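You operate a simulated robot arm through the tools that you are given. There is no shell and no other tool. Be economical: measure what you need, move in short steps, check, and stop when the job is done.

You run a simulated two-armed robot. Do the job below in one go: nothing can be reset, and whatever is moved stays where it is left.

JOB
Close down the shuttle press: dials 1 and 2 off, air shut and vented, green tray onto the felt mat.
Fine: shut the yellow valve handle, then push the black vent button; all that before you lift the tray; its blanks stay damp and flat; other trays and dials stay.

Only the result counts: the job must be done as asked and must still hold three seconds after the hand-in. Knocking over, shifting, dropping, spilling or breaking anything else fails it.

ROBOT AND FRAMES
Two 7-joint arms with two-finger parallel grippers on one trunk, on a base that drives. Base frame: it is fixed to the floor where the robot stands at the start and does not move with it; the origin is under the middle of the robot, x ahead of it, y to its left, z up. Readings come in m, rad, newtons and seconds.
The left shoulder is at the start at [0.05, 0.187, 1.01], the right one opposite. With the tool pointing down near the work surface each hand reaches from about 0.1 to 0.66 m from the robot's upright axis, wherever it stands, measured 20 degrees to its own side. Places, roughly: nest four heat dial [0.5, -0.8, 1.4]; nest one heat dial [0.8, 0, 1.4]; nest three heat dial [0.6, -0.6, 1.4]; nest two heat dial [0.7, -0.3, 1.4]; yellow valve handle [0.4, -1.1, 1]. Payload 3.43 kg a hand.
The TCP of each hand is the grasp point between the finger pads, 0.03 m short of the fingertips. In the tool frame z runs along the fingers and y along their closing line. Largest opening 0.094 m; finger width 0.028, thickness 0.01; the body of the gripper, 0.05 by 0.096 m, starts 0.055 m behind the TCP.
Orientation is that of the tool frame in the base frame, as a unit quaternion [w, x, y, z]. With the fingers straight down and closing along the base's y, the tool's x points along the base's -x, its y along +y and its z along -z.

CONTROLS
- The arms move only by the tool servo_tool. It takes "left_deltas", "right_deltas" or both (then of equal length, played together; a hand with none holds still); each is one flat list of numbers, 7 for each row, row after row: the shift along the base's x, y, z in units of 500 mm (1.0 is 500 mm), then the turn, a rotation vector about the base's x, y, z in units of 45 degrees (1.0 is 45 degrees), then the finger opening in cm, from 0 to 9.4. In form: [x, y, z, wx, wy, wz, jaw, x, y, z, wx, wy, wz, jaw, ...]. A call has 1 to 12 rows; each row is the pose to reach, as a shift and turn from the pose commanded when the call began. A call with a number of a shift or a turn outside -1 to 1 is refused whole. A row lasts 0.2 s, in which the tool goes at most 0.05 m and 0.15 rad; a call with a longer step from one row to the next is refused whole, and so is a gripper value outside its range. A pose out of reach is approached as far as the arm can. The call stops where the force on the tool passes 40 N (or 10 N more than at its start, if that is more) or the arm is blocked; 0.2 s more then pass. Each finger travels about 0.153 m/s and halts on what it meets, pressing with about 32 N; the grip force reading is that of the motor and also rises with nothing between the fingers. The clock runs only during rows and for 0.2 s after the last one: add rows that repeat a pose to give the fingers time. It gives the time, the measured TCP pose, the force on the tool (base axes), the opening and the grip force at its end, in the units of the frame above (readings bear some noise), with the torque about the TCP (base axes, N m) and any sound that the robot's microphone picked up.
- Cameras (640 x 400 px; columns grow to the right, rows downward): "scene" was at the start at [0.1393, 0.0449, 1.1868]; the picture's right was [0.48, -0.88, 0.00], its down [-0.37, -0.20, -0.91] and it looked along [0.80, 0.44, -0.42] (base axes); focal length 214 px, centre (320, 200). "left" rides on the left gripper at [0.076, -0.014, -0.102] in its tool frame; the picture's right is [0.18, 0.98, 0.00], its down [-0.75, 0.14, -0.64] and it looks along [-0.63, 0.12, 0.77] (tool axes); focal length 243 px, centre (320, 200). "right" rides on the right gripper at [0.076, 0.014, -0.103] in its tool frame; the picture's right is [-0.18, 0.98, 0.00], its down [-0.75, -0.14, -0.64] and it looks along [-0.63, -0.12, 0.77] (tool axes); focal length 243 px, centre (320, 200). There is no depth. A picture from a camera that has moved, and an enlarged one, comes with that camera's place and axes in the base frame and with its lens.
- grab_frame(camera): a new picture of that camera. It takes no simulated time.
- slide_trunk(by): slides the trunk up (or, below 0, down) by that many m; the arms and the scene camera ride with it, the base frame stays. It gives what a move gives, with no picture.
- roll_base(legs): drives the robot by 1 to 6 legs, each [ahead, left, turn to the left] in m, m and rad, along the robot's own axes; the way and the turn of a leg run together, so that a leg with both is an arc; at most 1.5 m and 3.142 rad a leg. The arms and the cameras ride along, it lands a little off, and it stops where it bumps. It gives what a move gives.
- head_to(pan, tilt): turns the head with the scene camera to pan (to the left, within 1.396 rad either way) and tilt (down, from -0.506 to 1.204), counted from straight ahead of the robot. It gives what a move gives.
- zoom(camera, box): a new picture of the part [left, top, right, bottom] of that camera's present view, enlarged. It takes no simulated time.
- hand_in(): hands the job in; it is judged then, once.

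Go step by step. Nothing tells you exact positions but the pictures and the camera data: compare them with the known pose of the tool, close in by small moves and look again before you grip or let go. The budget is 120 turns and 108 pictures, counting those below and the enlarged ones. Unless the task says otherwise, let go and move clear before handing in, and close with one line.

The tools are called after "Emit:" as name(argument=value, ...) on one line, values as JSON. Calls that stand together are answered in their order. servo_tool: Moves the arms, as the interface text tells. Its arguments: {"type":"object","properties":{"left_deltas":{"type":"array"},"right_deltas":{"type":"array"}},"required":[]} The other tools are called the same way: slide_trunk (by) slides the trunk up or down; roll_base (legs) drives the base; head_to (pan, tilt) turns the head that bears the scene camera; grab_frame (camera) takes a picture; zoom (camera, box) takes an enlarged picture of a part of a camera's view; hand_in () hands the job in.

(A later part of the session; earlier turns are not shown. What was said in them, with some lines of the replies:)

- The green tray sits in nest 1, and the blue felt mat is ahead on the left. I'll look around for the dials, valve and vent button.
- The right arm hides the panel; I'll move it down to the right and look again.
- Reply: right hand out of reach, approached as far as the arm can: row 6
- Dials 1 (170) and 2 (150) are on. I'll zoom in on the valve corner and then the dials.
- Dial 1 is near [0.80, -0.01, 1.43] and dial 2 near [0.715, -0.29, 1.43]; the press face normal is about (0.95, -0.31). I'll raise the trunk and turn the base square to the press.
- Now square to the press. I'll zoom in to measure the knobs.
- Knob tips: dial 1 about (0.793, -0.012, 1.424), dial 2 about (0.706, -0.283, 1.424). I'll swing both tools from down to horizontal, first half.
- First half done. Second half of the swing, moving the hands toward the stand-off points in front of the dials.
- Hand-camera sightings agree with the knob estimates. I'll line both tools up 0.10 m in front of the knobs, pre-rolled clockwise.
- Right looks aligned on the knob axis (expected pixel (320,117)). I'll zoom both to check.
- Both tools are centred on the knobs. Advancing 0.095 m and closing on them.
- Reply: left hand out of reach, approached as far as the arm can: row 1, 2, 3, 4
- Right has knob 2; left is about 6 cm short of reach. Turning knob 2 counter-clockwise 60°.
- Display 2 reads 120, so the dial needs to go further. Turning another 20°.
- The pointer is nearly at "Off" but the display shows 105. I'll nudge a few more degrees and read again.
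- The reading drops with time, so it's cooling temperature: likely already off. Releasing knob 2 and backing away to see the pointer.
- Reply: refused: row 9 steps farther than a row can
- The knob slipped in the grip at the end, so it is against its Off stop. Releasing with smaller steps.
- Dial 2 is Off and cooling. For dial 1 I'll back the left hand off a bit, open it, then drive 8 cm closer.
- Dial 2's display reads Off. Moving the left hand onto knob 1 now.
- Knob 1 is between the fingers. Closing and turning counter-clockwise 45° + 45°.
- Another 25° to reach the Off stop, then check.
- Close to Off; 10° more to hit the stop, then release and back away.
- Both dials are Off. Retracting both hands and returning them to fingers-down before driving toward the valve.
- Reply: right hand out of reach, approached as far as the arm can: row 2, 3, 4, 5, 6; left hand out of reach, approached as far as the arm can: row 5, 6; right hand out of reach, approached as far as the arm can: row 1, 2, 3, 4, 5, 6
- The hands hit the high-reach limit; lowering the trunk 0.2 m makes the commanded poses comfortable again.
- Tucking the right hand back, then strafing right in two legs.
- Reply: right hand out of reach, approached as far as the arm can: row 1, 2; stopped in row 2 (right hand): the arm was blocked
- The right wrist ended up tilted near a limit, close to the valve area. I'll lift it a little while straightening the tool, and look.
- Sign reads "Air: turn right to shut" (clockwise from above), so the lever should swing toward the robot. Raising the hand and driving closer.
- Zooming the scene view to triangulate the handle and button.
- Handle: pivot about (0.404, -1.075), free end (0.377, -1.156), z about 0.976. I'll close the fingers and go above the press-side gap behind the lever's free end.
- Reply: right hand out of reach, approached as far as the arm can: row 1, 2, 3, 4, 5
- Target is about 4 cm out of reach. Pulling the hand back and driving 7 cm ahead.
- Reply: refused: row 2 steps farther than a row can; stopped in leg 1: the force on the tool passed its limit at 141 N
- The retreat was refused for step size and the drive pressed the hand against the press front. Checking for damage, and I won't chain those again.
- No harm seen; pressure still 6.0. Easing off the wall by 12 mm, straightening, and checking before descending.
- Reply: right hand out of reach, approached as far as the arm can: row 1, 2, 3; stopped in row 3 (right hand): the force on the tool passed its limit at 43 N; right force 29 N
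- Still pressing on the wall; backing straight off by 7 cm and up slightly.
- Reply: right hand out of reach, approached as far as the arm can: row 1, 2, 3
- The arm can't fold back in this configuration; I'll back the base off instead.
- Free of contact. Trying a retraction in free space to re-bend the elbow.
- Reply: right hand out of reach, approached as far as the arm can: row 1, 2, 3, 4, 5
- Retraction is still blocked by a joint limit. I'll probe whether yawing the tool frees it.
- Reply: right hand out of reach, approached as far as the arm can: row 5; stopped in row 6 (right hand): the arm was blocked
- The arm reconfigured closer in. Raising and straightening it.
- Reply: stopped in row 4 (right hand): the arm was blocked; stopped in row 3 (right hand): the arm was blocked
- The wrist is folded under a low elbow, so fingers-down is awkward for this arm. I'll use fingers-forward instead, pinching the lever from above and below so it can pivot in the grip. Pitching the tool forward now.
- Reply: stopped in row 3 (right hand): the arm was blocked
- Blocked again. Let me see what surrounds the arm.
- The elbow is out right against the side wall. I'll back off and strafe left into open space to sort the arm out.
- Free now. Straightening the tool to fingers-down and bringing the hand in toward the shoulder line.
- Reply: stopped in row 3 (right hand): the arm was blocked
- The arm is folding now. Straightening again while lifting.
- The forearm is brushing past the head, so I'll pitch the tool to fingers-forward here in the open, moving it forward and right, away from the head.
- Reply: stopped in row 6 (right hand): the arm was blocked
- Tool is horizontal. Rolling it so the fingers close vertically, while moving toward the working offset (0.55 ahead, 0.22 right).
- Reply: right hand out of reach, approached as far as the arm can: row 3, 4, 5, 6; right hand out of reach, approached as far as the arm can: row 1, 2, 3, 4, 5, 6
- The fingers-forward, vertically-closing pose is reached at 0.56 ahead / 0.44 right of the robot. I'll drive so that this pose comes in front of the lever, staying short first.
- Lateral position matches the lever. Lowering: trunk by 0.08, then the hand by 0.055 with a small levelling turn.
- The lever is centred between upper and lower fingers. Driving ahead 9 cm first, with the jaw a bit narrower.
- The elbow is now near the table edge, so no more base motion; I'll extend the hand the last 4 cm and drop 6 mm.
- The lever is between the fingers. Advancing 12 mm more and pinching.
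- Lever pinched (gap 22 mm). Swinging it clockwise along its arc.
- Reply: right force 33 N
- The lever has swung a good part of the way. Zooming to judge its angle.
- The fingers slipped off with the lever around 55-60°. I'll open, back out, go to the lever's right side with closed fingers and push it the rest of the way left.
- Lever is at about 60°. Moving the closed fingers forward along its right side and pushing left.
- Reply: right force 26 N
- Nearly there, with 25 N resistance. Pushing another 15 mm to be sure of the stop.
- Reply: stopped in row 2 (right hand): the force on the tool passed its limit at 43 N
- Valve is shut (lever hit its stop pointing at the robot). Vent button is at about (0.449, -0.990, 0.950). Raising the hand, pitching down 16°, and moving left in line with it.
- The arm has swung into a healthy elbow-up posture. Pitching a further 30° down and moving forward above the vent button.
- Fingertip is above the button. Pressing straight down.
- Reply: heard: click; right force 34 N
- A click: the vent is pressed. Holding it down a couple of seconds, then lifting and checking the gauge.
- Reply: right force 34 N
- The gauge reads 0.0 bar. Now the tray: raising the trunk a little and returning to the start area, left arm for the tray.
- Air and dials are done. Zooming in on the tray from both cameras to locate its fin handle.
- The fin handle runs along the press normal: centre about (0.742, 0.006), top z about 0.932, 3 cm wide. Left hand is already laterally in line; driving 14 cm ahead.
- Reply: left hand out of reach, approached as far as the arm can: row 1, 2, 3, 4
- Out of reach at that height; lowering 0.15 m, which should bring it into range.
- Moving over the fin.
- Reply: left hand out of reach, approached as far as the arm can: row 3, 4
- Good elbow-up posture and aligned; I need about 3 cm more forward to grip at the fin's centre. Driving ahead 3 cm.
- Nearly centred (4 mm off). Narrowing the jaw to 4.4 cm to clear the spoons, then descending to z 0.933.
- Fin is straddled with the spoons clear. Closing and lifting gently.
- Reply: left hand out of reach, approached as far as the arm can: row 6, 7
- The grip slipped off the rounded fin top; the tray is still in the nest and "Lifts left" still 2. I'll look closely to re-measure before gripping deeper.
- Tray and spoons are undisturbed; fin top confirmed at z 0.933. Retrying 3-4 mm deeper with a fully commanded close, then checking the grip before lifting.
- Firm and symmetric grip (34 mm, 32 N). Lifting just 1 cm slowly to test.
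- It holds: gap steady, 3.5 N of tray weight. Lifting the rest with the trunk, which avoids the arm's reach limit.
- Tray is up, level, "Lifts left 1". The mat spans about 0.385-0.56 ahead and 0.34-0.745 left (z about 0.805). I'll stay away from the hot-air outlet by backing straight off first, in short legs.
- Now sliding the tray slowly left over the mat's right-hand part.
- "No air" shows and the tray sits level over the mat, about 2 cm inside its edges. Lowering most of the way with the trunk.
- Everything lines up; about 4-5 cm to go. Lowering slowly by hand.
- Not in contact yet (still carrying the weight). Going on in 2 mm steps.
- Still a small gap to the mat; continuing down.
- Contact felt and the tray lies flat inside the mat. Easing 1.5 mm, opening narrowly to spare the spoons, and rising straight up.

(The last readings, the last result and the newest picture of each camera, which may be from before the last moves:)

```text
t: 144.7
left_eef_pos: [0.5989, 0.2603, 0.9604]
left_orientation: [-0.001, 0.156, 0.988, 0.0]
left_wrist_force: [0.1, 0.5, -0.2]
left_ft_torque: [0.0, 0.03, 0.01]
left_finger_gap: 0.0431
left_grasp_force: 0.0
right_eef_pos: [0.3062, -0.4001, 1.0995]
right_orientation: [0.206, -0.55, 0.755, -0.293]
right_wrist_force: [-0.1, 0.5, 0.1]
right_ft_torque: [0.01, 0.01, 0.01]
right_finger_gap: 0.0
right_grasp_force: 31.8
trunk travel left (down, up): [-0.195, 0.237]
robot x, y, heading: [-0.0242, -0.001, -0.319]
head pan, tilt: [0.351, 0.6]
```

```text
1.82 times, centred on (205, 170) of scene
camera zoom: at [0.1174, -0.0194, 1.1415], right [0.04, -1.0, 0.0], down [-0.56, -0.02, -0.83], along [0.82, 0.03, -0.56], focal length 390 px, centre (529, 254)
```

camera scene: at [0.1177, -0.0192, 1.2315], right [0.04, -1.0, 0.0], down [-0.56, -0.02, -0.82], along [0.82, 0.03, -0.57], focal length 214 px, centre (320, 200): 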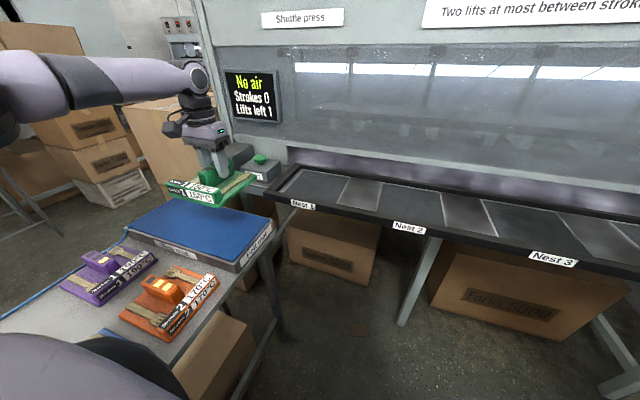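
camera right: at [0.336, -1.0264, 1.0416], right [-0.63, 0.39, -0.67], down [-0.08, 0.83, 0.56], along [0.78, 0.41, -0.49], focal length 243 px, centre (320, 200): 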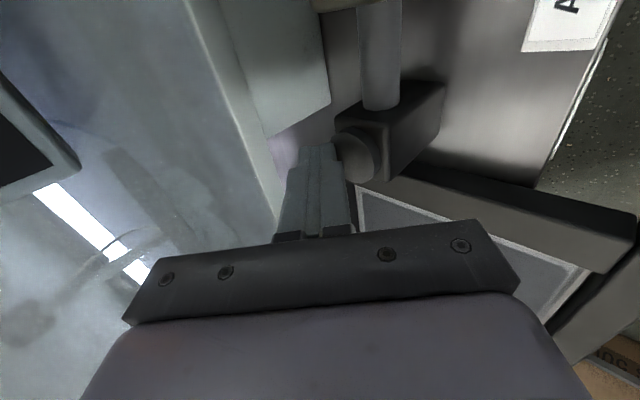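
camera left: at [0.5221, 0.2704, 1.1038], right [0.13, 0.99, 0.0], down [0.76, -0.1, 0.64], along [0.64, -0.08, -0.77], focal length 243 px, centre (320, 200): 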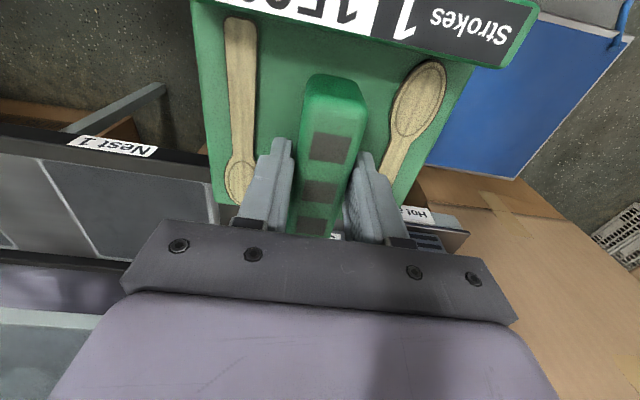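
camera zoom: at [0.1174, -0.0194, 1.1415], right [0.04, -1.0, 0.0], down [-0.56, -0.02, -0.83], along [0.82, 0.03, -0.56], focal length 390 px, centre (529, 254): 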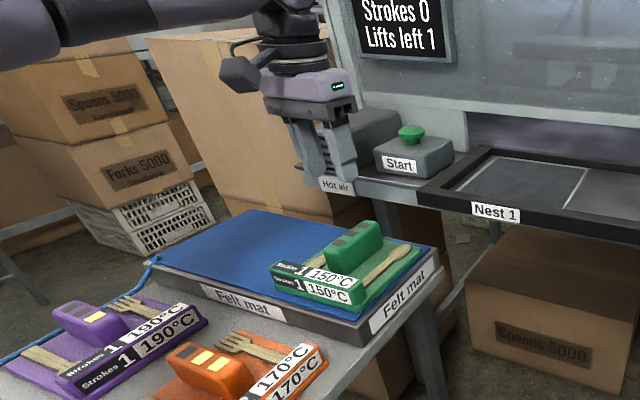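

The green tray rests level on the felt mat with its blanks in place. Both dials are off, air is shut and vented, and both hands are clear, so I'm handing in.

Emit:
hand_in()

```text
The job is handed in.
```

The press is closed down and handed in: dials 1 and 2 are off, the air valve is shut and vented to 0.0 bar, and the green tray was then lifted and set on the felt mat with its blanks flat and kept clear of the hot-air outlet. Along the way the right hand bumped the press front once (141 N), and a first tray lift slipped off without moving it; I saw no damage.
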